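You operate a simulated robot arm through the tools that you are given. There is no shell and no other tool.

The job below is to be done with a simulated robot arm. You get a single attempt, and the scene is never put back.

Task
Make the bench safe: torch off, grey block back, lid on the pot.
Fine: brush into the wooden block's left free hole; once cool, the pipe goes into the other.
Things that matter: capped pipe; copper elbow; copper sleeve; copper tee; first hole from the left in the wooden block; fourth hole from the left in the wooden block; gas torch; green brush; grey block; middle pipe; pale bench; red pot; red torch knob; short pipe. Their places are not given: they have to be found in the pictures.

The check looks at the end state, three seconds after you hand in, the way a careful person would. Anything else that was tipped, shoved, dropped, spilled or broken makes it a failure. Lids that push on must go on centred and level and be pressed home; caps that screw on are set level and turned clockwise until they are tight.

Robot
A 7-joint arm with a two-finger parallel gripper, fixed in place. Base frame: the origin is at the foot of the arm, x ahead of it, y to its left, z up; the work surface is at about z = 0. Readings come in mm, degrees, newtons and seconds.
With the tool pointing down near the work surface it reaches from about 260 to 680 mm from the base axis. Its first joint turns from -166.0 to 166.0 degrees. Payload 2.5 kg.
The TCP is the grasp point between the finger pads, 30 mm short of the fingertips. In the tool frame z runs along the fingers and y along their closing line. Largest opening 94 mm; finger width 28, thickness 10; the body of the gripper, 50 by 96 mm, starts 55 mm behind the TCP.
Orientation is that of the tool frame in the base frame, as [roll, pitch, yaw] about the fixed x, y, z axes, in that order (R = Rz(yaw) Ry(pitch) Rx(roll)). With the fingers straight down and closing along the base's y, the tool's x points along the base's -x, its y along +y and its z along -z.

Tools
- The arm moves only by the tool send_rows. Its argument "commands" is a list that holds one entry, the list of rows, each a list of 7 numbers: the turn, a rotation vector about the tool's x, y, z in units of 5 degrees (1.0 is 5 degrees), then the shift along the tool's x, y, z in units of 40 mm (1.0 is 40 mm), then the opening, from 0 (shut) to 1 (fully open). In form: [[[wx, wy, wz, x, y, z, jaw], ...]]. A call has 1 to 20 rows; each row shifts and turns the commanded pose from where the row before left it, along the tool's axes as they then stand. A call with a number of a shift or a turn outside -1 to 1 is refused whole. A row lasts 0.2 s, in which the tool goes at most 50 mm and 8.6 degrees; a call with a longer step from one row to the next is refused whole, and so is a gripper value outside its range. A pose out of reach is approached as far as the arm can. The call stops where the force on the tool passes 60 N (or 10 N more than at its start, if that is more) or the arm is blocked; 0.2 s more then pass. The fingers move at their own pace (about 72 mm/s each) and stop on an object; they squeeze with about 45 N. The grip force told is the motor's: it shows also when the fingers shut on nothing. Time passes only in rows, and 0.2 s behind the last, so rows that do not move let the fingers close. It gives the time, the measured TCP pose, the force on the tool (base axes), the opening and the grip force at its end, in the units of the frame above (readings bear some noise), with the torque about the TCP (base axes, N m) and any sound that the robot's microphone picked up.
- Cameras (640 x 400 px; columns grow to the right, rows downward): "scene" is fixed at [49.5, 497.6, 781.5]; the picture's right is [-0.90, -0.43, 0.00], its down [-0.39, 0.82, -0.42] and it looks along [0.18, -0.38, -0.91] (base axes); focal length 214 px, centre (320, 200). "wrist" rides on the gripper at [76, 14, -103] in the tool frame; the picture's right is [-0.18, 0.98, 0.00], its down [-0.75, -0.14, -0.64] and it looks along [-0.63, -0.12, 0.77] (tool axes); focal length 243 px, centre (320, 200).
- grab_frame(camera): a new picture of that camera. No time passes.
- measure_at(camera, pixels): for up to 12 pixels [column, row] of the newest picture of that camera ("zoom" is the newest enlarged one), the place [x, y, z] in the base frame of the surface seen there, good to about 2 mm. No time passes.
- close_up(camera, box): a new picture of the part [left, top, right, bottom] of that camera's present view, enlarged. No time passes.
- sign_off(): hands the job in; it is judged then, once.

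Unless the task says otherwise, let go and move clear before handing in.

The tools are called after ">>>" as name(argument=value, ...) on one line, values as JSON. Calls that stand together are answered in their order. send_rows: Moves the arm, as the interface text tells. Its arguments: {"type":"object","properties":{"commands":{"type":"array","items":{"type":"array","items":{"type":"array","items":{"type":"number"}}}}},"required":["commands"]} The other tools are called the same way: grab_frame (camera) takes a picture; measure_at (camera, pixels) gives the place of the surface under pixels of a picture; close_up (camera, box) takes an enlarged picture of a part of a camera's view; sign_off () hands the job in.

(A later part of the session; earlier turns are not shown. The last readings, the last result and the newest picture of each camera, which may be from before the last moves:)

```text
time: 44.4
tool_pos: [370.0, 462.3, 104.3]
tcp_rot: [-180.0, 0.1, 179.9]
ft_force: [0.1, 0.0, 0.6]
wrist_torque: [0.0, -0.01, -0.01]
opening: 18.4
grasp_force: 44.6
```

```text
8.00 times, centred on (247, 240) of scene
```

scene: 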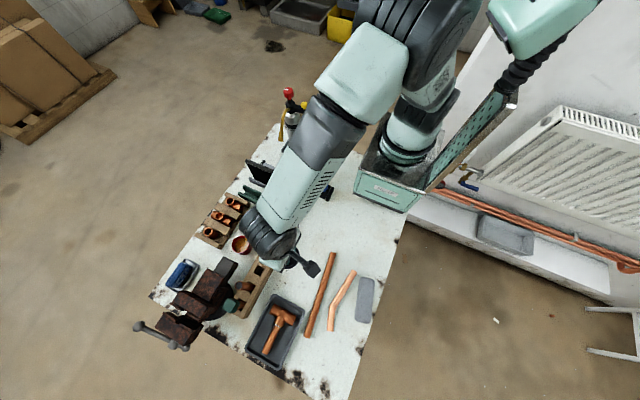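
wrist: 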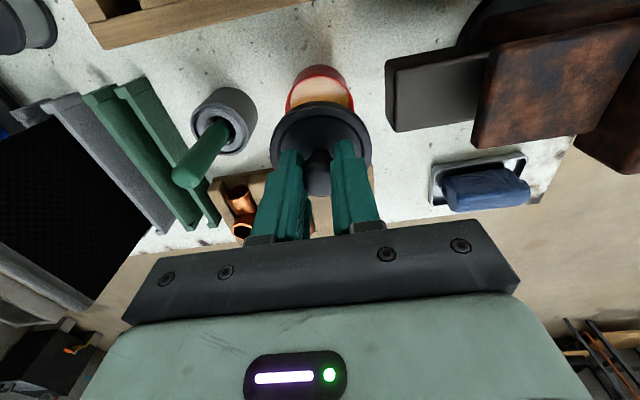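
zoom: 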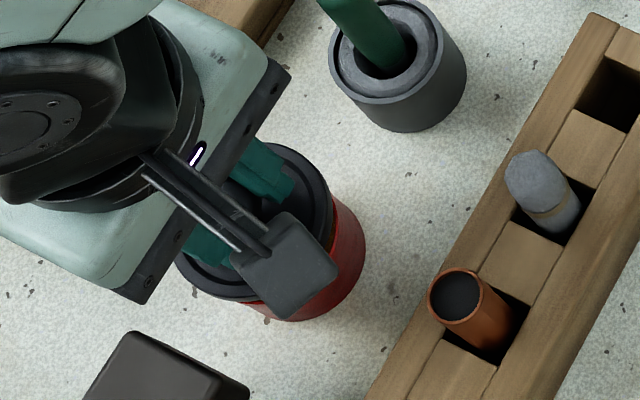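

The lid bottom is about 12 mm above the rim. I'll measure the front edges of both once more.

>>> measure_at(camera="wrist", pixels=[[322, 97], [315, 97], [330, 97], [305, 99], [340, 99], [322, 103], [310, 104], [335, 104], [298, 106], [347, 106]])

>>> close_up(camera="wrist", box=[280, 85, 360, 125])

>>> measure_at(camera="zoom", pixels=[[330, 88], [330, 92], [230, 102], [430, 105], [330, 122], [330, 128], [230, 138], [430, 140], [150, 140], [500, 140], [100, 190], [540, 190]])

```text
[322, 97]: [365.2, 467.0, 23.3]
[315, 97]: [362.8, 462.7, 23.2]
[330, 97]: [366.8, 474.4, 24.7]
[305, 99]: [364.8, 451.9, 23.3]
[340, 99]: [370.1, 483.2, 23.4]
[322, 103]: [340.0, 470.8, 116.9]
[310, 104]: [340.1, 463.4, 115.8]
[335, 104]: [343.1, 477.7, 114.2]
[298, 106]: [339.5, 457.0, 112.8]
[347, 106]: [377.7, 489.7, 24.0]
```

```text
8.00 times, centred on (320, 105) of wrist
```

zoom: 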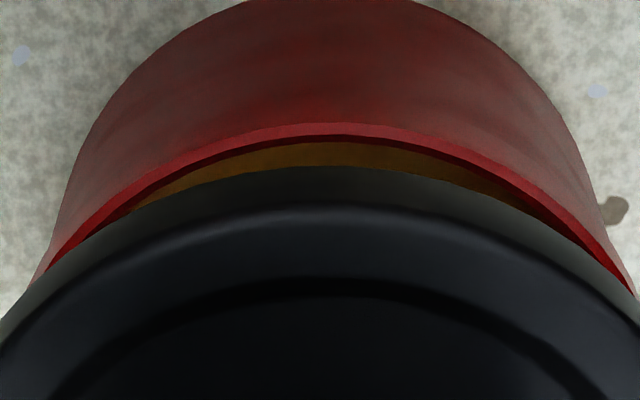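

```text
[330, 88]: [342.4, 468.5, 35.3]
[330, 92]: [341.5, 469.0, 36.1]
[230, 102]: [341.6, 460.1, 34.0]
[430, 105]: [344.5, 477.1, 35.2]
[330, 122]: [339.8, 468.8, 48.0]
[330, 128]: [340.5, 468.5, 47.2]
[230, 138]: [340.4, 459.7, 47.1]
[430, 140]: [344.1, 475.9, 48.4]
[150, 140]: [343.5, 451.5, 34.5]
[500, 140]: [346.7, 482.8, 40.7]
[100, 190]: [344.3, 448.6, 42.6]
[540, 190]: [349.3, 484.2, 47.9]
```

The rim's front edge reads x≈339.8–340.5. I'll measure the lid's front edge in this same zoom.

>>> measure_at(camera="zoom", pixels=[[330, 175], [330, 185], [330, 198], [330, 215], [230, 190], [230, 205], [430, 190], [430, 205], [130, 225], [530, 225], [60, 265], [600, 270]])

```text
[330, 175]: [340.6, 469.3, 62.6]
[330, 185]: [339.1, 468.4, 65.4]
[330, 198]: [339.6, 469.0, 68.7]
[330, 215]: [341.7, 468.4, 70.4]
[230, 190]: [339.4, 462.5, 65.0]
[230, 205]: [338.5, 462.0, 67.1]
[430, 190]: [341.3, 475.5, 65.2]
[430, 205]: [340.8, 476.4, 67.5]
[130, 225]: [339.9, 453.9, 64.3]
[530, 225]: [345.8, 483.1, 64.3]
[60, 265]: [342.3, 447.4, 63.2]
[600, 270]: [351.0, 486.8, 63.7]
```

The lid centre is (369.7,462.6) and the pot (369.4,462.9), so they are aligned within half a millimetre. I'll lower in small steps and watch the force.

>>> send_rows(commands=[[[0, 0, 0, 0, 0, 0.12, 0.1], [0, 0, 0, 0, 0, 0.1, 0.1], [0, 0, 0, 0, 0, 0.05, 0.1], [0, 0, 0, 0, 0, 0.05, 0.1]]])

>>> close_up(camera="wrist", box=[260, 70, 380, 150])

```text
time: 45.4
tool_pos: [368.3, 461.3, 91.7]
tcp_rot: [-180.0, 0.0, 180.0]
ft_force: [0.5, -0.4, -0.2]
wrist_torque: [0.02, 0.02, 0.03]
opening: 18.6
grasp_force: 45.4
```

```text
5.00 times, centred on (320, 110) of wrist
```

zoom: 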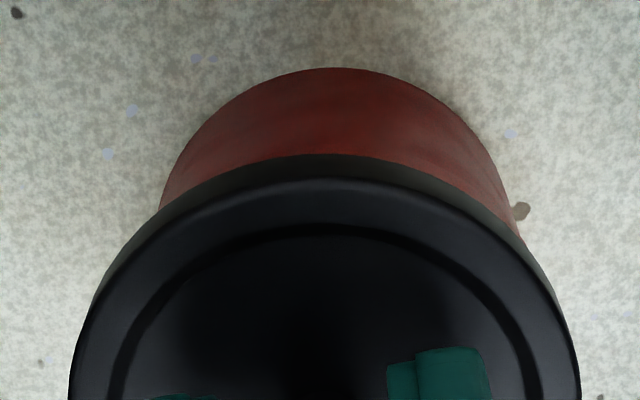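

No contact force yet, with the lid bottom right at rim height. I'll continue in 2 mm steps.

>>> send_rows(commands=[[[0, 0, 0, 0, 0, 0.05, 0.1], [0, 0, 0, 0, 0, 0.05, 0.1]]])

>>> send_rows(commands=[[[0, 0, 0, 0, 0, 0.04, 0.1], [0, 0, 0, 0, 0, 0, 0.1]]])

>>> close_up(camera="wrist", box=[260, 70, 380, 150])

```text
time: 46.0
tool_pos: [372.2, 461.8, 89.2]
tcp_rot: [179.8, 0.1, 180.0]
ft_force: [-7.7, -11.4, 34.4]
wrist_torque: [-0.18, 1.06, 0.01]
opening: 18.6
grasp_force: 44.8
```

```text
time: 46.6
tool_pos: [369.7, 461.8, 85.5]
tcp_rot: [179.7, 0.3, -179.9]
ft_force: [5.7, 1.7, 16.6]
wrist_torque: [-0.19, -0.58, 0.1]
opening: 18.6
grasp_force: 44.6
```

```text
5.00 times, centred on (320, 110) of wrist
```

zoom: 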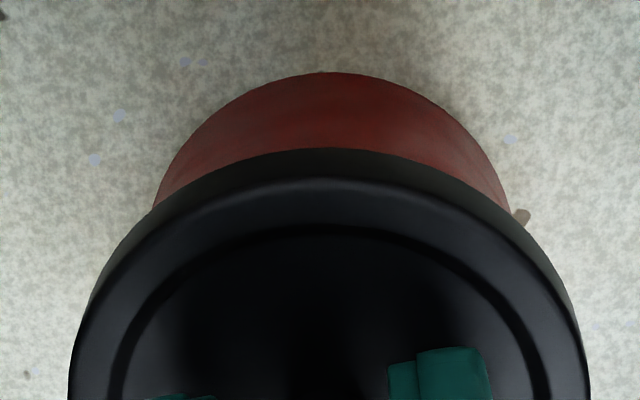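

The lid slid onto the rim: z dropped to 85.5 with 17 N of upward force. I'll press further to seat it home.

>>> send_rows(commands=[[[0, 0, 0, 0, 0, 0.05, 0.1], [0, 0, 0, 0, 0, 0.03, 0.1]]])

>>> close_up(camera="wrist", box=[260, 70, 380, 150])

```text
time: 47.2
tool_pos: [369.4, 460.6, 84.3]
tcp_rot: [179.7, 0.3, -179.9]
ft_force: [7.4, 5.1, 27.2]
wrist_torque: [-0.05, -1.31, 0.07]
opening: 18.9
grasp_force: 45.5
heard: snap
```

```text
5.00 times, centred on (320, 110) of wrist
```

zoom: 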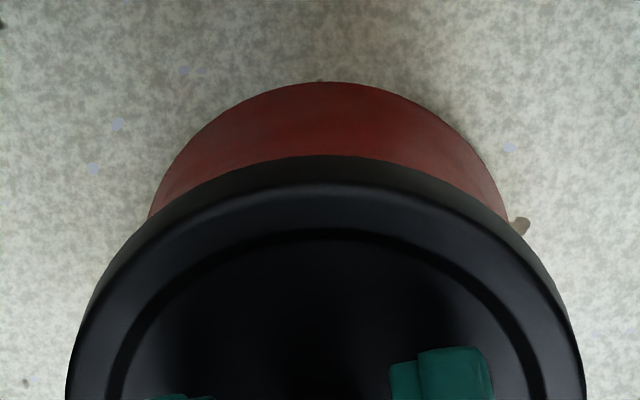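

I heard a snap, so the lid has engaged. I'll press slightly more to be sure it's fully home, then open the fingers.

>>> send_rows(commands=[[[0, 0, 0, 0, 0, 0.03, 0.1], [0, 0, 0, 0, 0, 0.02, 0.1]]])

>>> send_rows(commands=[[[0, 0, 0, 0, 0, -0.05, 0.1], [0, 0, 0, 0, 0, 0, 0.3], [0, 0, 0, 0, 0, 0, 0.45], [0, 0, 0, 0, 0, 0, 0.45]]])

>>> send_rows(commands=[[[0, 0, 0, 0, 0, -0.5, 0.45], [0, 0, 0, 0, 0, -1, 0.45], [0, 0, 0, 0, 0, -1, 0.45], [0, 0, 0, 0, 0, 0, 0.45]]])

>>> grab_frame(camera="wrist")

>>> close_up(camera="wrist", box=[270, 50, 370, 112])

```text
time: 47.8
tool_pos: [367.4, 463.0, 82.7]
tcp_rot: [179.6, 0.1, -179.8]
ft_force: [-5.5, 3.2, 39.8]
wrist_torque: [0.01, -0.65, 0.0]
opening: 18.8
grasp_force: 44.4
```

```text
time: 48.8
tool_pos: [368.8, 459.8, 80.7]
tcp_rot: [-179.9, -0.1, -179.9]
ft_force: [-4.2, -8.1, 20.7]
wrist_torque: [-0.14, 0.17, -0.05]
opening: 36.3
grasp_force: 0.0
```

```text
time: 49.8
tool_pos: [369.0, 462.6, 181.8]
tcp_rot: [-179.9, 0.1, -180.0]
ft_force: [0.2, -0.1, -0.3]
wrist_torque: [0.0, -0.01, -0.01]
opening: 42.4
grasp_force: 0.0
```

```text
taken
```

wrist: 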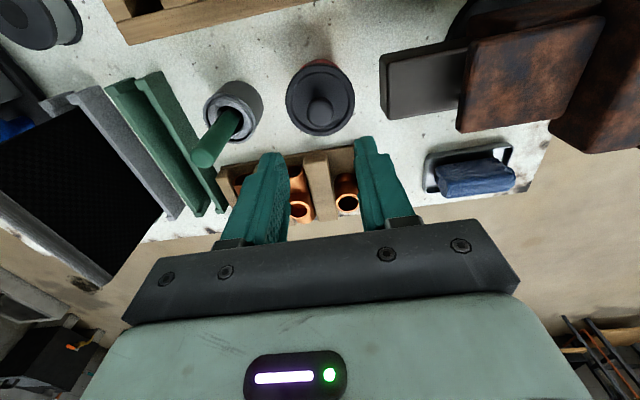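

```text
6.40 times, centred on (320, 81) of wrist
```

zoom: 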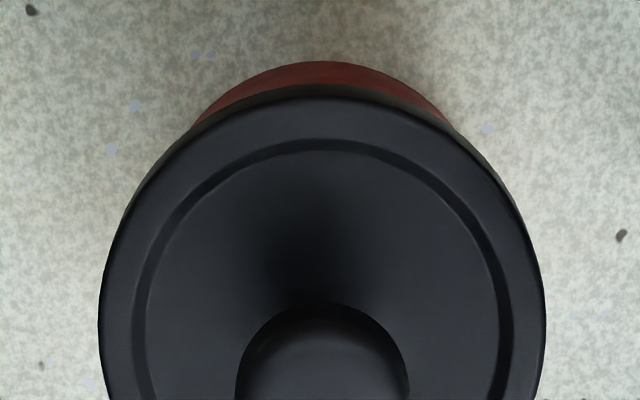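

The lid stays on the pot, centred at wrist (320,98). I'll check it is level by measuring heights around its top.

>>> measure_at(camera="wrist", pixels=[[320, 69], [292, 95], [350, 95], [320, 131], [300, 75], [340, 75], [298, 120], [342, 120], [310, 90], [330, 90], [320, 110], [320, 85]])

>>> close_up(camera="scene", box=[210, 205, 290, 265])

```text
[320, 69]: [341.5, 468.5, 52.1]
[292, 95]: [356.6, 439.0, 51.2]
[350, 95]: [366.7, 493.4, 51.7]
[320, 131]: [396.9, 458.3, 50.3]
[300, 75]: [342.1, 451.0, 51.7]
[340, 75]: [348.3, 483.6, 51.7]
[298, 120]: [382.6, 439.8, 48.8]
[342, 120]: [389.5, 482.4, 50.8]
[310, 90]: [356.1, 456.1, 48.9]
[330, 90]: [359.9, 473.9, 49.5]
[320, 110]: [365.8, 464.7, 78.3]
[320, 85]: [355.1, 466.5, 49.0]
```

```text
6.67 times, centred on (250, 235) of scene
```

zoom: 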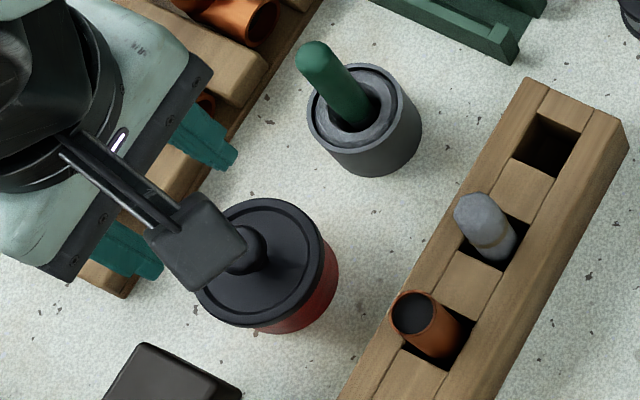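

The lid rim reads about 50–52 mm all round, so it's level within measurement noise. To be certain it is home, I'll press once more, straight down on the knob with closed fingers.

>>> send_rows(commands=[[[0, 0, 0, 0, 0, 0, 0], [0, 0, 0, 0, 0, 0.5, 0], [0, 0, 0, 0, 0, 0.5, 0], [0, 0, 0, 0, 0, 0.5, 0], [0, 0, 0, 0, 0, 0.1, 0], [0, 0, 0, 0, 0, 0, 0]]])

>>> send_rows(commands=[[[0, 0, 0, 0, 0, 0.08, 0], [0, 0, 0, 0, 0, 0.05, 0], [0, 0, 0, 0, 0, 0.05, 0]]])

```text
time: 51.2
tool_pos: [370.2, 461.5, 117.5]
tcp_rot: [-179.9, 0.0, 180.0]
ft_force: [-0.8, 0.0, -1.1]
wrist_torque: [-0.02, 0.02, 0.02]
opening: 0.1
grasp_force: 33.5
```

```text
time: 52.0
tool_pos: [367.6, 460.5, 109.6]
tcp_rot: [179.9, -0.1, -179.8]
ft_force: [-0.1, 0.4, 0.2]
wrist_torque: [0.0, -0.01, 0.01]
opening: 0.0
grasp_force: 32.8
```

Still no contact at z=109.6, so I'll step down in 1–2 mm increments.

>>> send_rows(commands=[[[0, 0, 0, 0, 0, 0.03, 0], [0, 0, 0, 0, 0, 0.03, 0], [0, 0, 0, 0, 0, 0.03, 0]]])

>>> send_rows(commands=[[[0, 0, 0, 0, 0, 0.02, 0], [0, 0, 0, 0, 0, 0, 0]]])

```text
time: 52.8
tool_pos: [368.1, 460.9, 108.6]
tcp_rot: [180.0, 0.1, -179.9]
ft_force: [0.2, -0.8, 10.8]
wrist_torque: [-0.02, 0.04, -0.01]
opening: 0.0
grasp_force: 32.8
```

```text
time: 53.4
tool_pos: [368.1, 461.2, 108.4]
tcp_rot: [-180.0, 0.1, -179.9]
ft_force: [-6.7, -7.1, 30.6]
wrist_torque: [-0.12, 0.19, 0.03]
opening: 0.0
grasp_force: 32.8
```

>>> send_rows(commands=[[[0, 0, 0, 0, 0, 0.02, 0], [0, 0, 0, 0, 0, 0, 0]]])

>>> send_rows(commands=[[[0, 0, 0, 0, 0, -0.3, 0], [0, 0, 0, 0, 0, -1, 0], [0, 0, 0, 0, 0, -1, 0], [0, 0, 0, 0, 0, -1, 0], [0, 0, 0, 0, 0, 0, 0]]])

>>> grab_frame(camera="wrist")

```text
time: 54.0
tool_pos: [368.7, 461.4, 106.4]
tcp_rot: [179.8, 0.1, -179.9]
ft_force: [-10.4, -8.9, 41.7]
wrist_torque: [-0.23, 0.24, 0.02]
opening: 0.1
grasp_force: 32.4
```

```text
time: 55.2
tool_pos: [369.7, 456.9, 233.2]
tcp_rot: [-180.0, -0.1, 180.0]
ft_force: [0.2, 1.1, 0.1]
wrist_torque: [0.0, 0.01, -0.01]
opening: 0.0
grasp_force: 33.5
```

```text
taken
```

wrist: 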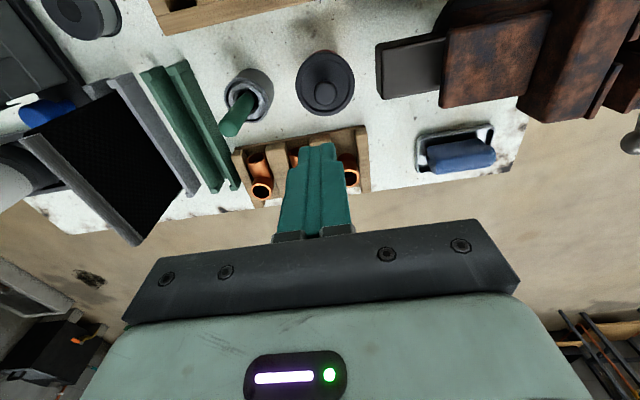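

The lid stands firm after a 42 N press. Now I'll re-check its level and survey the brush at wrist (240,112) in its cup.

>>> measure_at(camera="wrist", pixels=[[323, 54], [299, 80], [350, 80], [323, 112], [305, 62], [342, 62], [305, 102], [343, 102]])

>>> close_up(camera="wrist", box=[195, 55, 295, 150])

>>> measure_at(camera="wrist", pixels=[[229, 128], [225, 130], [233, 120], [238, 112], [243, 103], [247, 97], [250, 93], [224, 120], [241, 122], [228, 134], [258, 80], [268, 95]])

```text
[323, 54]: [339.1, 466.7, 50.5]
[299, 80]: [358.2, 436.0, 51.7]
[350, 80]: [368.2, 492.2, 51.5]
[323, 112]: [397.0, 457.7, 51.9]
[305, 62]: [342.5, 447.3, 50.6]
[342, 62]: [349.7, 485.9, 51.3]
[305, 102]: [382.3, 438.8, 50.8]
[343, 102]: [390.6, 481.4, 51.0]
```

```text
4.21 times, centred on (245, 102) of wrist
```

zoom: 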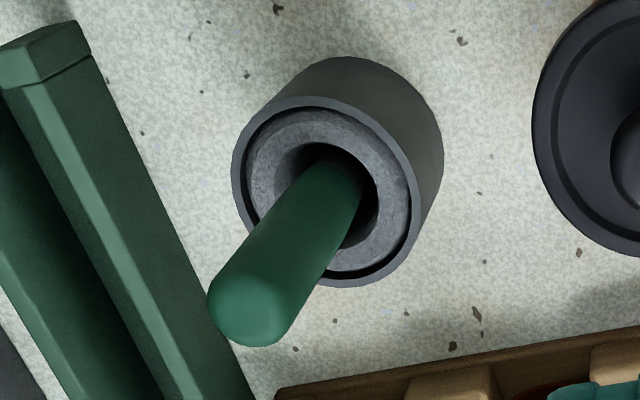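

```text
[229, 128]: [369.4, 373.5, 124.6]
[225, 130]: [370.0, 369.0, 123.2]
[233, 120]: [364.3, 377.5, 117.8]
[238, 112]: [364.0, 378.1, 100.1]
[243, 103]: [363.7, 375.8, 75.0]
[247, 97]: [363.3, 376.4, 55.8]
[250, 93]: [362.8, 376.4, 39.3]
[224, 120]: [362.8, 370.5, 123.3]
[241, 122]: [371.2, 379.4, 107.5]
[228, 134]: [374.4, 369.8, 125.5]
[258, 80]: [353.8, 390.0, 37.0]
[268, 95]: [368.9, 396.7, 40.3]
```

The lid rim is level at 50.5–51.9 mm all round. The brush handle stands nearly vertical, centred near (369.5,371.5) with its top at z≈125, in a cup with its rim at z≈45. I'll move above it with the fingers open.

>>> send_rows(commands=[[[0, 0, 0, 0, -0.75, 0, 0.65], [0, 0, 0, 0, -0.75, 0, 0.65], [0, 0, 0, 0, -0.75, 0, 0.65], [0, 0, 0, 0, 0, 0, 0.65], [0, 0, 0, 0, 0, 0, 0.65]]])

>>> grab_frame(camera="wrist")

>>> close_up(camera="wrist", box=[270, 50, 370, 150])

```text
time: 56.4
tool_pos: [370.2, 370.8, 235.6]
tcp_rot: [-180.0, 0.0, -179.9]
ft_force: [-0.1, 0.6, -0.5]
wrist_torque: [-0.01, 0.01, 0.0]
opening: 60.9
grasp_force: 0.0
```

```text
taken
```

wrist: 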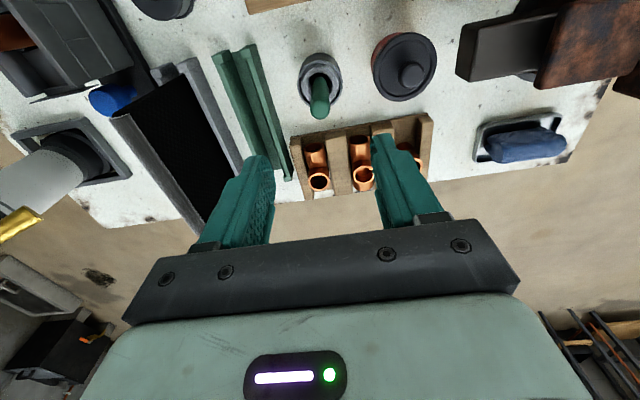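

```text
4.00 times, centred on (320, 100) of wrist
```

zoom: 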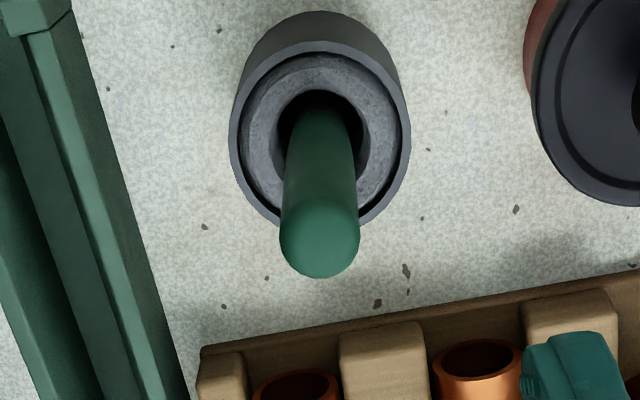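

The handle is centred in column at (320,110) directly below the TCP. I'll measure its edges and the cup.

>>> measure_at(camera="zoom", pixels=[[284, 240], [355, 240], [319, 272], [319, 215], [319, 240], [290, 180], [350, 180], [319, 180], [319, 130], [235, 130], [407, 130], [319, 50]])

```text
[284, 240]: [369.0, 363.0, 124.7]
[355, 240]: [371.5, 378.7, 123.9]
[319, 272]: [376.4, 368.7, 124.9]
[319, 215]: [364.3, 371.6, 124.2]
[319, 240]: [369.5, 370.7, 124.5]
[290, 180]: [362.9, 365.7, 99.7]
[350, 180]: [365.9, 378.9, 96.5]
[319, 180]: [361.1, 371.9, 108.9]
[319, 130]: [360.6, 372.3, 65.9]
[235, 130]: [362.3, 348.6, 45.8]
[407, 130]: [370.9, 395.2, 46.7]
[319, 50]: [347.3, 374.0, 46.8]
```

Handle centre (370,371) matches the TCP. I'll descend to z≈102 and close on it.

>>> send_rows(commands=[[[0, 0, 0, 0, 0, 0.84, 0.65], [0, 0, 0, 0, 0, 0.84, 0.65], [0, 0, 0, 0, 0, 0.84, 0.65], [0, 0, 0, 0, 0, 0.84, 0.65], [0, 0, 0, 0, 0, 0, 0.65]]])

>>> grab_frame(camera="wrist")

```text
time: 57.6
tool_pos: [368.3, 371.7, 101.7]
tcp_rot: [-179.9, 0.0, 180.0]
ft_force: [0.8, -0.2, -0.1]
wrist_torque: [0.01, -0.03, 0.0]
opening: 60.9
grasp_force: 0.1
```

```text
taken
```

wrist: 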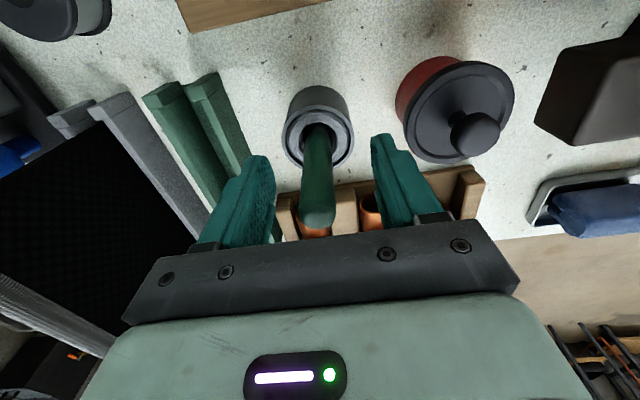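

The handle is between the fingers at (318,180). I'll close and check the grip.

>>> send_rows(commands=[[[0, 0, 0, 0, 0, 0, 0.4], [0, 0, 0, 0, 0, 0, 0.25], [0, 0, 0, 0, 0, 0, 0.05], [0, 0, 0, 0, 0, 0, 0.05]]])

>>> send_rows(commands=[[[0, 0, 0, 0, 0, -0.3, 0.05], [0, 0, 0, 0, 0, -0.5, 0.05], [0, 0, 0, 0, 0, -0.5, 0.05], [0, 0, 0, 0, 0, 0, 0.05]]])

>>> grab_frame(camera="wrist")

>>> close_up(camera="scene", box=[215, 190, 295, 250])

```text
time: 58.6
tool_pos: [368.8, 371.7, 100.7]
tcp_rot: [180.0, 0.0, -180.0]
ft_force: [-0.1, 0.0, 0.4]
wrist_torque: [0.0, 0.0, -0.02]
opening: 16.3
grasp_force: 44.6
```

```text
time: 59.6
tool_pos: [369.0, 370.1, 155.5]
tcp_rot: [179.9, 0.0, -180.0]
ft_force: [0.5, -0.1, 0.2]
wrist_torque: [0.01, -0.03, -0.03]
opening: 16.4
grasp_force: 44.6
```

```text
taken
```

wrist: 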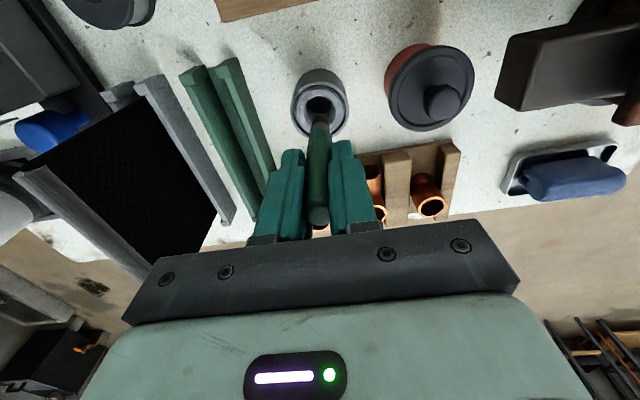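

```text
6.67 times, centred on (255, 220) of scene
```

zoom: 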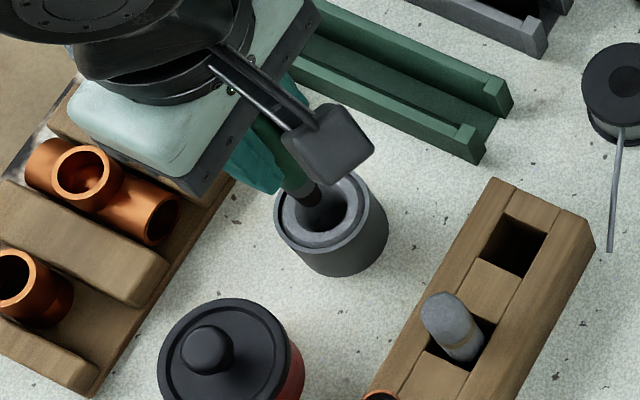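

The brush is rising, with its dark bristles at scene-zoom (315,200) just leaving the cup. I'll lift further and then inspect the brush's length and the target hole.

>>> send_rows(commands=[[[0, 0, 0, 0, 0, -0.7, 0.05], [0, 0, 0, 0, 0, -0.9, 0.05], [0, 0, 0, 0, 0, -0.9, 0.05], [0, 0, 0, 0, 0, 0, 0.05]]])

>>> close_up(camera="scene", box=[215, 180, 295, 250])

>>> grab_frame(camera="wrist")

```text
time: 60.6
tool_pos: [369.4, 373.3, 257.7]
tcp_rot: [180.0, 0.0, -179.8]
ft_force: [-0.1, -0.8, -1.2]
wrist_torque: [0.0, -0.03, -0.02]
opening: 16.6
grasp_force: 45.4
```

```text
5.71 times, centred on (255, 215) of scene
```

zoom: 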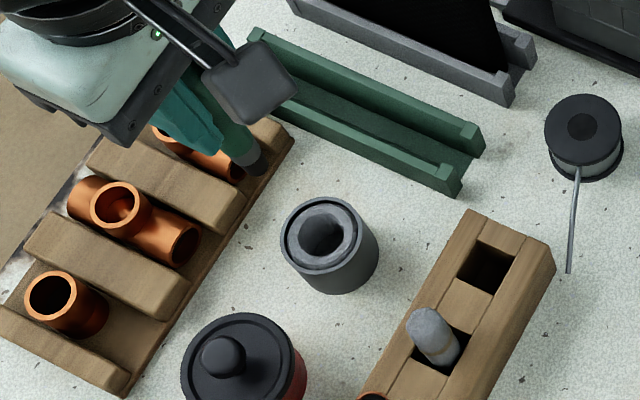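

```text
taken
```

wrist: 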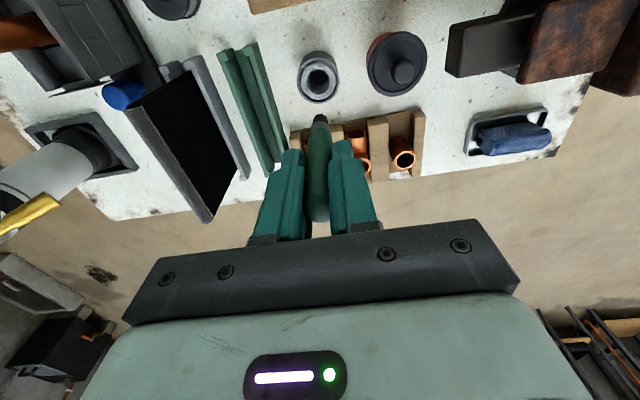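

The brush is fully out and its tip shows at wrist (320,120). I'll measure the tip and the first hole's edges on the wooden block.

>>> measure_at(camera="wrist", pixels=[[320, 117], [320, 121], [316, 122], [324, 122], [320, 130], [320, 205]])

>>> measure_at(camera="zoom", pixels=[[478, 240], [518, 260], [495, 293], [456, 275], [498, 247], [505, 278], [475, 285], [465, 256], [465, 300], [440, 320], [470, 340], [414, 352]])

>>> measure_at(camera="zoom", pixels=[[485, 262], [490, 270], [480, 255], [425, 380], [500, 225], [540, 250], [466, 222], [530, 300], [430, 325], [450, 355], [395, 370], [452, 240]])

```text
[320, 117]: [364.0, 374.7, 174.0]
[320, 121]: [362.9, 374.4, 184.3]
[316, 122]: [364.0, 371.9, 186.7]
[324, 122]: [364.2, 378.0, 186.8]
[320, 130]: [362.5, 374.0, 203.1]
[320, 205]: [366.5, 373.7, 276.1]
```

```text
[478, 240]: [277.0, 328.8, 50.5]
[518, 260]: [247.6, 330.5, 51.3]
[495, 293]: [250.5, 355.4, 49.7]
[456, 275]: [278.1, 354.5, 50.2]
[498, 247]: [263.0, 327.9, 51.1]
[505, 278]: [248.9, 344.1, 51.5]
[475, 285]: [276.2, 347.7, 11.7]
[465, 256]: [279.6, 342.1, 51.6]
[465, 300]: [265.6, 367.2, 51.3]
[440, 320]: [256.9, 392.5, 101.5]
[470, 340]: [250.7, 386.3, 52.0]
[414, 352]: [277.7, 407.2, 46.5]
```

```text
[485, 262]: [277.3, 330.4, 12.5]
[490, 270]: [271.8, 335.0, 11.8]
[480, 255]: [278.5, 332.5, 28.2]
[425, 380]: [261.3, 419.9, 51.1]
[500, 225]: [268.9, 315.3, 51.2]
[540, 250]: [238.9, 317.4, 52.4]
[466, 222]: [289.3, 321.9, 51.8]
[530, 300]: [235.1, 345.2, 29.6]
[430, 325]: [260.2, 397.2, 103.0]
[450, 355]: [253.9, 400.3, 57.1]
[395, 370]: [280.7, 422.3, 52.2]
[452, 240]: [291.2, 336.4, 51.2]
```

Hole 1 spans x 248–279, y 329–355, with top z=51 and floor z≈12, so its centre is about (263.5,342). The brush tip is about 85 mm below the TCP. I'll carry the brush over the hole, still high.

>>> send_rows(commands=[[[0, 0, 0, 0.883, -0.26, 0, 0.05], [0, 0, 0, 0.883, -0.26, 0, 0.05], [0, 0, 0, 0.883, -0.26, 0, 0.05], [0, 0, 0, 0, 0, 0.6, 0.05], [0, 0, 0, 0, 0, 0, 0.05], [0, 0, 0, 0, 0, 0, 0.05]]])

>>> grab_frame(camera="wrist")

>>> close_up(camera="wrist", box=[260, 40, 380, 150])

```text
time: 62.0
tool_pos: [262.9, 340.4, 231.5]
tcp_rot: [179.9, 0.0, -179.9]
ft_force: [-0.2, -0.7, -0.1]
wrist_torque: [0.0, -0.01, 0.01]
opening: 16.3
grasp_force: 44.9
```

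```text
taken
```

wrist: 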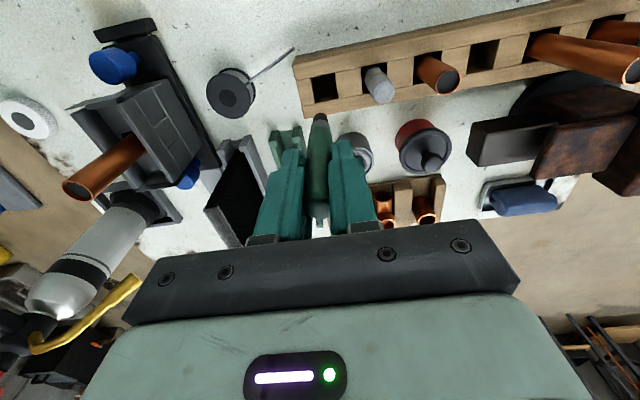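

```text
3.64 times, centred on (320, 95) of wrist
```

zoom: 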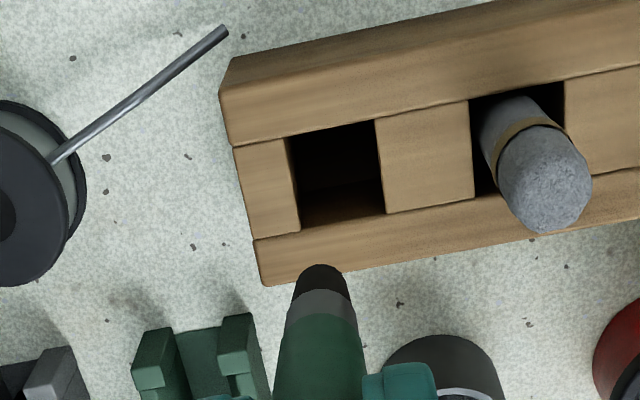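

From here hole 1 is clearly visible at zoom (335,175) and the brush tip at (321,270). I'll measure the hole's corners and the brush tip in this view.

>>> measure_at(camera="zoom", pixels=[[284, 136], [372, 117], [389, 214], [297, 234], [280, 180], [384, 165], [330, 123], [345, 226], [321, 275], [303, 285], [342, 285], [321, 320]])

```text
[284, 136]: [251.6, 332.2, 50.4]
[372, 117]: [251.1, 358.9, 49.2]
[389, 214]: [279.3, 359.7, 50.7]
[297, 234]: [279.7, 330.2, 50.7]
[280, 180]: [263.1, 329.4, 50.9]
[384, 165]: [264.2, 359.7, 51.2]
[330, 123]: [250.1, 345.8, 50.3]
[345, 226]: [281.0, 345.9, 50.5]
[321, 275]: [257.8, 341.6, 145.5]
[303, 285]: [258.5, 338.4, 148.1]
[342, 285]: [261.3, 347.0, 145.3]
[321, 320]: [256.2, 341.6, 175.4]
```

The hole centre is about 4 mm in +y and 1.5 mm in +x from the brush axis. I'll correct that and lower until the tip is just above the block.

>>> send_rows(commands=[[[0, 0, 0, -0.04, 0.105, 0.5, 0.05], [0, 0, 0, 0, 0, 0.6, 0.05], [0, 0, 0, 0, 0, 0.6, 0.05], [0, 0, 0, 0, 0, 0.3, 0.05], [0, 0, 0, 0, 0, 0, 0.05]]])

>>> grab_frame(camera="wrist")

>>> close_up(camera="wrist", box=[260, 50, 380, 150])

>>> close_up(camera="scene", box=[255, 195, 319, 245])

```text
time: 63.2
tool_pos: [266.3, 344.0, 151.3]
tcp_rot: [-179.9, 0.0, 180.0]
ft_force: [-0.2, -0.3, -0.8]
wrist_torque: [-0.04, 0.03, -0.05]
opening: 16.3
grasp_force: 45.5
```

```text
taken
```

wrist: 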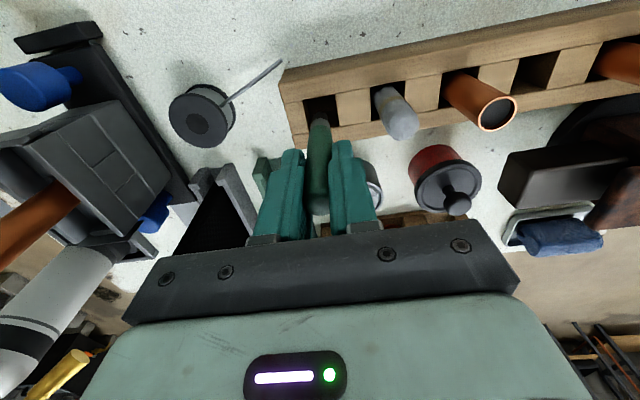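

```text
4.00 times, centred on (320, 100) of wrist
```

zoom: 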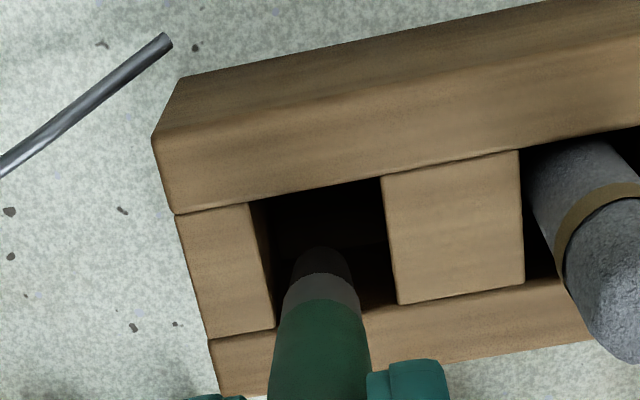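

```text
8.00 times, centred on (287, 220) of scene
```

zoom: 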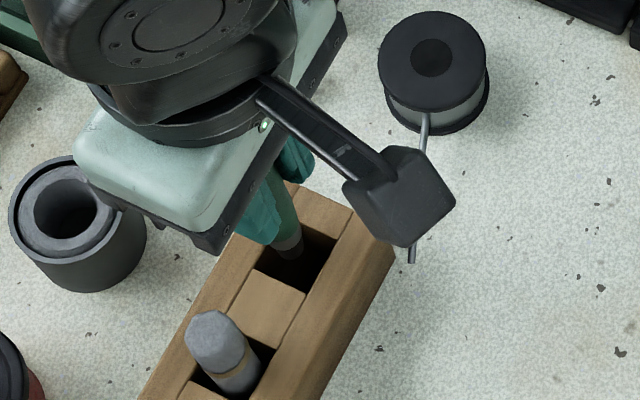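

The brush tip lines up with the hole opening at zoom (322,255), well inside its edges. I'll lower it into the hole.

>>> send_rows(commands=[[[0, 0, 0, 0, 0.01, 0.3, 0.05], [0, 0, 0, 0, 0, 0.3, 0.05], [0, 0, 0, 0, 0, 0.3, 0.05], [0, 0, 0, 0, 0, 0.2, 0.05], [0, 0, 0, 0, 0, 0.05, 0.05], [0, 0, 0, 0, 0, 0, 0.05]]])

>>> close_up(camera="wrist", box=[240, 50, 400, 200])

```text
time: 64.6
tool_pos: [265.2, 345.2, 106.0]
tcp_rot: [179.9, 0.2, -179.9]
ft_force: [4.3, -9.4, 38.9]
wrist_torque: [-1.02, -0.39, 0.03]
opening: 16.5
grasp_force: 44.9
```

```text
2.67 times, centred on (320, 125) of wrist
```

zoom: 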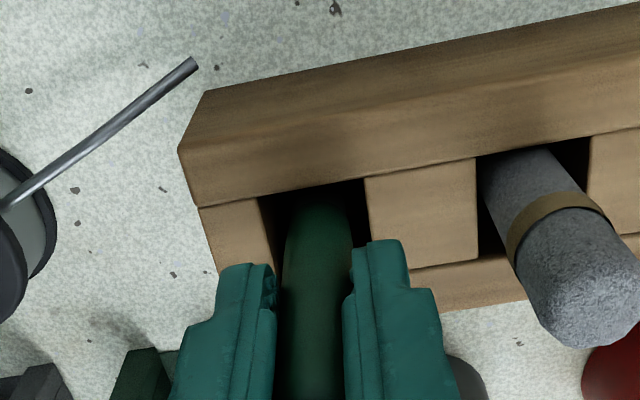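

Force rose to 39 N at z=106 with the handle inside the hole, which matches the tip resting on the hole floor. I'll ease up 2 mm and open the fingers slightly to let go.

>>> send_rows(commands=[[[0, 0, 0, 0, 0, -0.06, 0.05], [0, 0, 0, 0, 0, 0, 0.05]]])

>>> send_rows(commands=[[[0, 0, 0, 0, 0, 0, 0.22], [0, 0, 0, 0, 0, 0, 0.3], [0, 0, 0, 0, 0, 0, 0.38], [0, 0, 0, 0, 0, 0, 0.38]]])

>>> grab_frame(camera="wrist")

>>> close_up(camera="wrist", box=[240, 50, 400, 220])

```text
time: 65.2
tool_pos: [262.0, 344.8, 106.5]
tcp_rot: [-179.9, -0.1, -179.9]
ft_force: [-0.5, 0.0, 0.3]
wrist_torque: [-0.04, 0.0, 0.01]
opening: 16.1
grasp_force: 44.9
```

```text
time: 66.2
tool_pos: [263.9, 345.4, 107.3]
tcp_rot: [-180.0, 0.1, -179.9]
ft_force: [-0.2, -0.1, -0.7]
wrist_torque: [0.04, -0.04, -0.02]
opening: 35.9
grasp_force: 0.1
```

```text
taken
```

wrist: 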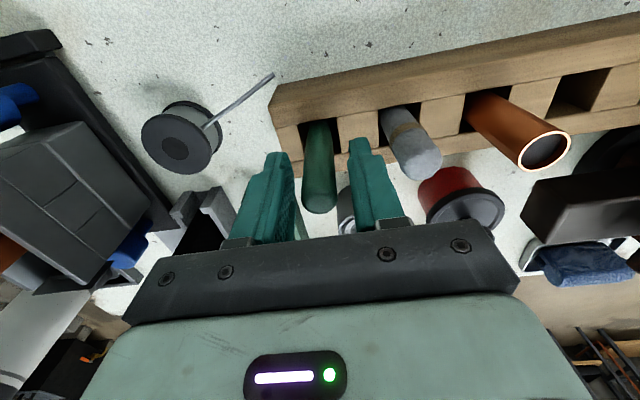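

```text
2.35 times, centred on (320, 135) of wrist
```

zoom: 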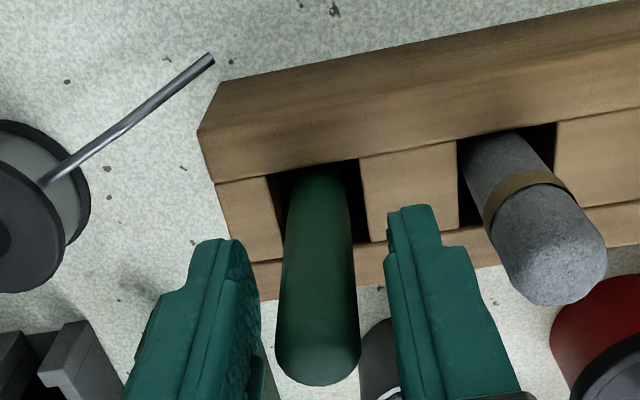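

The brush now stands in hole 1 on its own between the open fingers. I'll raise the hand straight up and check it.

>>> send_rows(commands=[[[0, 0, 0, 0, 0, -0.4, 0.38], [0, 0, 0, 0, 0, -0.6, 0.38], [0, 0, 0, 0, 0, -1, 0.38], [0, 0, 0, 0, 0, -1, 0.38], [0, 0, 0, 0, 0, -1, 0.38], [0, 0, 0, 0, 0, 0, 0.38]]])

>>> grab_frame(camera="wrist")

>>> close_up(camera="wrist", box=[260, 20, 380, 130])

>>> grab_frame(camera="scene")

```text
time: 67.6
tool_pos: [264.8, 345.0, 269.1]
tcp_rot: [-179.9, 0.1, 180.0]
ft_force: [0.4, -0.6, -0.8]
wrist_torque: [-0.01, 0.02, -0.01]
opening: 35.7
grasp_force: 0.0
```

```text
taken
```

wrist: 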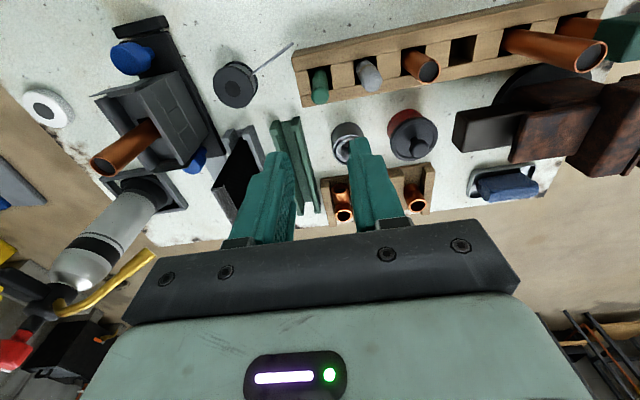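

```text
3.64 times, centred on (320, 75) of wrist
```

zoom: 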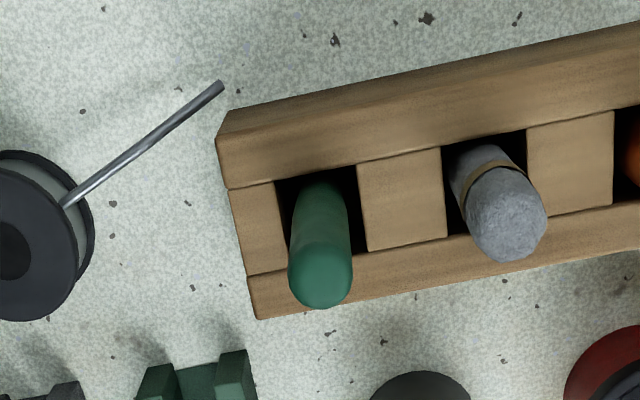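

```text
taken
```

scene: 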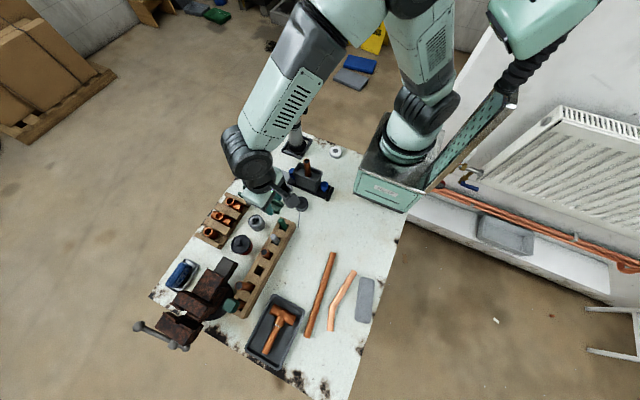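

The brush stands in hole 1 at zoom (320,240), slightly leaning as expected. Now I'll check whether the pipe has cooled by comparing its colour with the pipes in the block.

>>> close_up(camera="wrist", box=[80, 60, 240, 190])

>>> close_up(camera="wrist", box=[380, 0, 640, 110])

>>> close_up(camera="scene", box=[280, 145, 344, 205])

```text
3.08 times, centred on (160, 125) of wrist
```

zoom: 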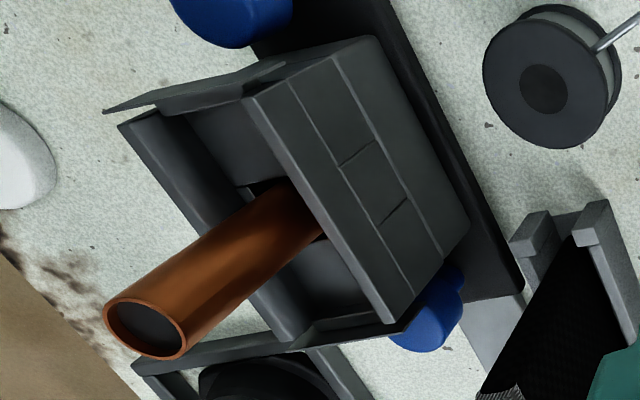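

```text
2.46 times, centred on (510, 55) of wrist
```

zoom: 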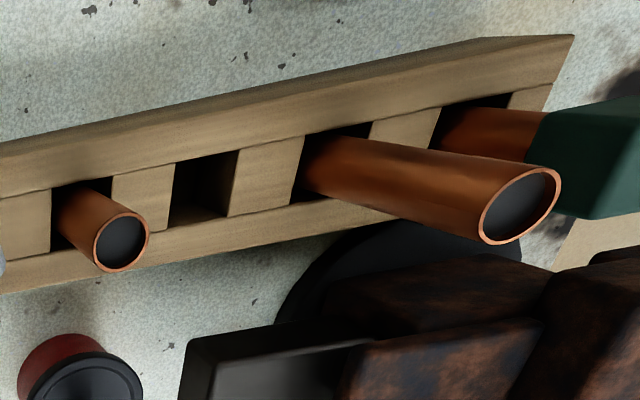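

```text
6.67 times, centred on (312, 175) of scene
```

zoom: 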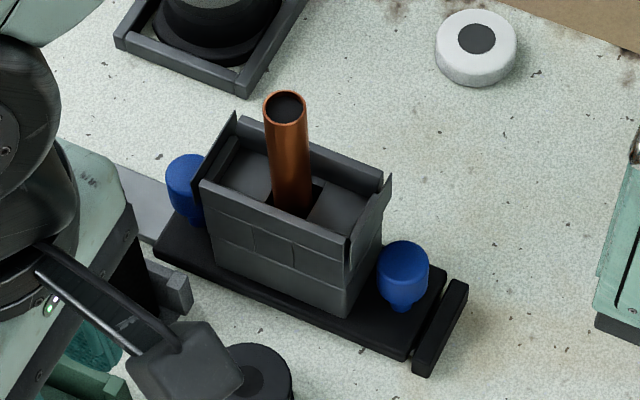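

The pipe at scene-zoom (290,150) is now brown copper, much like the stored pipes, but I'll allow more time. While waiting I'll turn the tool to yaw 270, so the fingers close along x and stay clear of the neighbouring pipes in the block.

>>> send_rows(commands=[[[0, 0, -1, 0, 0, 0, 0.6], [0, 0, -1, 0, 0, 0, 0.6], [0, 0, -1, 0, 0, 0, 0.6], [0, 0, -1, 0, 0, 0, 0.6], [0, 0, -1, 0, 0, 0, 0.6], [0, 0, -1, 0, 0, 0, 0.6], [0, 0, -1, 0, 0, 0, 0.6], [0, 0, -1, 0, 0, 0, 0.6], [0, 0, -1, 0, 0, 0, 0.6], [0, 0, -1, 0, 0, 0, 0.6], [0, 0, -1, 0, 0, 0, 0.6], [0, 0, -1, 0, 0, 0, 0.6], [0, 0, -1, 0, 0, 0, 0.6], [0, 0, -1, 0, 0, 0, 0.6], [0, 0, -1, 0, 0, 0, 0.6], [0, 0, -1, 0, 0, 0, 0.6], [0, 0, -1, 0, 0, 0, 0.6], [0, 0, -1, 0, 0, 0, 0.6]]])

>>> grab_frame(camera="wrist")

>>> close_up(camera="scene", box=[280, 145, 344, 205])

```text
time: 71.4
tool_pos: [264.7, 344.1, 268.0]
tcp_rot: [179.9, 0.1, -89.9]
ft_force: [1.0, -0.9, 0.4]
wrist_torque: [0.02, 0.0, 0.04]
opening: 56.1
grasp_force: 0.1
```

```text
taken
```

wrist: 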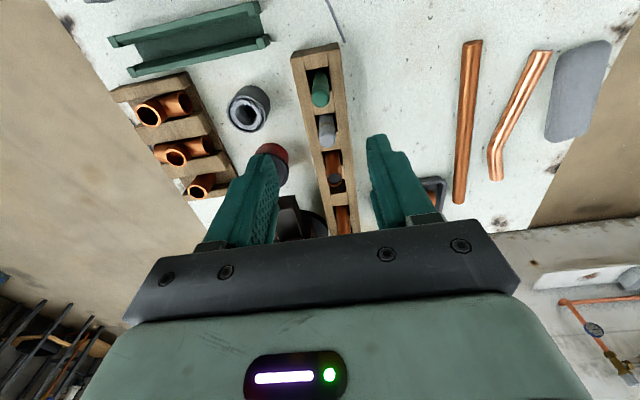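

```text
6.67 times, centred on (312, 175) of scene
```

zoom: 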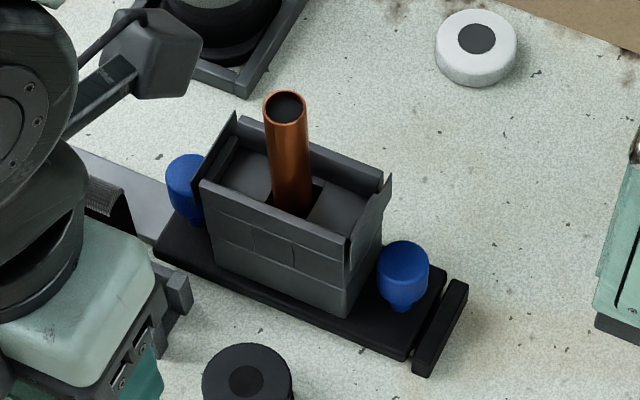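

The pipe continues to brighten slightly towards normal copper. I'll move over it at a safe height and measure it from above while it cools further.

>>> measure_at(camera="zoom", pixels=[[285, 93], [266, 105], [305, 105], [285, 118], [290, 150], [293, 200], [205, 200], [385, 180], [237, 115], [390, 215], [348, 240], [375, 190]])

>>> send_rows(commands=[[[0, 0, 0, 0.98, -0.02, -0.2, 0.6], [0, 0, 0, 0.98, -0.02, -0.2, 0.6], [0, 0, 0, 0.98, -0.02, -0.1, 0.6], [0, 0, 0, 0.98, 0, 0, 0.6], [0, 0, 0, 0.98, 0, 0, 0.6], [0, 0, 0, 0, 0, 0, 0.6], [0, 0, 0, 0, 0, 0, 0.6]]])

>>> grab_frame(camera="wrist")

>>> close_up(camera="wrist", box=[240, 40, 400, 160])

```text
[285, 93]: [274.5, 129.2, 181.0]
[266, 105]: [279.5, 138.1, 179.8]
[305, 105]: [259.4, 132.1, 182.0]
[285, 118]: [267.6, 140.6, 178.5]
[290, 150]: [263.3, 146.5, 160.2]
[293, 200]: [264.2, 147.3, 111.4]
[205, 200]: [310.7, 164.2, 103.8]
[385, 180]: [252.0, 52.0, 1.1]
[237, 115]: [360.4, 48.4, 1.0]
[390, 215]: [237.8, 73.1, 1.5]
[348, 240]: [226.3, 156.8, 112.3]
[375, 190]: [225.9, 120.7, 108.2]
```

```text
time: 73.0
tool_pos: [270.5, 147.9, 288.6]
tcp_rot: [-179.8, 0.0, -90.0]
ft_force: [0.0, -0.4, 0.8]
wrist_torque: [-0.01, 0.0, -0.01]
opening: 56.4
grasp_force: 0.0
```

```text
taken
```

wrist: 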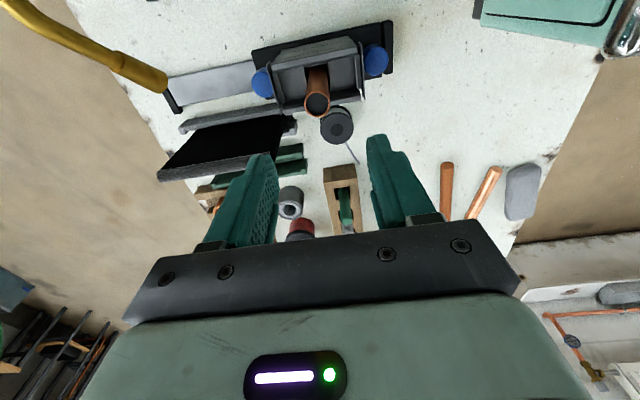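

```text
3.33 times, centred on (320, 100) of wrist
```

zoom: 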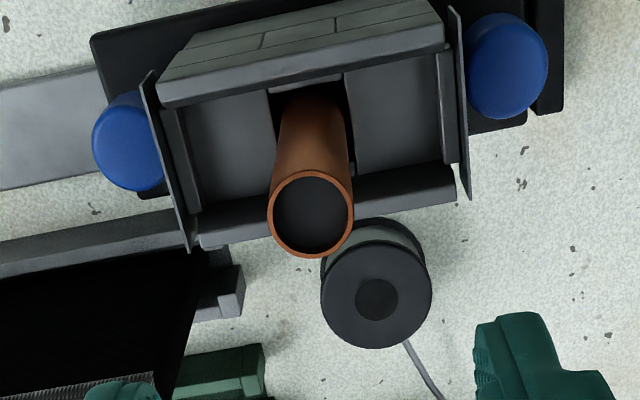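

The pipe's top ring is at zoom (310,212), and its colour looks close to ordinary copper. I'll measure the ring and the tube.

>>> measure_at(camera="zoom", pixels=[[270, 210], [350, 210], [310, 172], [310, 254], [280, 235], [340, 235], [280, 185], [342, 185], [312, 140], [316, 110], [285, 140], [343, 140]])

>>> measure_at(camera="zoom", pixels=[[230, 130], [400, 110], [320, 85], [300, 95], [160, 130], [460, 60], [440, 40], [300, 50], [320, 205], [415, 195], [185, 250], [470, 195]])

```text
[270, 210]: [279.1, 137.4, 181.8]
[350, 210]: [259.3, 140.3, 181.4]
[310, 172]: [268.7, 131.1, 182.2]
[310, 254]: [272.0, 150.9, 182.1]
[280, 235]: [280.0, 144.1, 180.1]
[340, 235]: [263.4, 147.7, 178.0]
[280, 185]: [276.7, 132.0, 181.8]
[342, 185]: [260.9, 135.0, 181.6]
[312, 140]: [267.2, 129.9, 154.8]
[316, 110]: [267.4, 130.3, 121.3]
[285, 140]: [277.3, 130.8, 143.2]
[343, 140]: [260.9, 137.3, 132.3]
```

```text
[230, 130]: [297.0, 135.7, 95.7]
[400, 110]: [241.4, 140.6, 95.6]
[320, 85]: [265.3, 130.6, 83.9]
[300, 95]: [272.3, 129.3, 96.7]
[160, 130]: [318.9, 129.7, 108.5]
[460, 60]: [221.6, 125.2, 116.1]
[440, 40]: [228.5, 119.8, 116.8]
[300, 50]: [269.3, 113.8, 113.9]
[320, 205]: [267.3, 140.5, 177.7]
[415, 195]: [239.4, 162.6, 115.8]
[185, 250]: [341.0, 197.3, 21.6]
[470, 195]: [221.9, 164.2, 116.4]
```

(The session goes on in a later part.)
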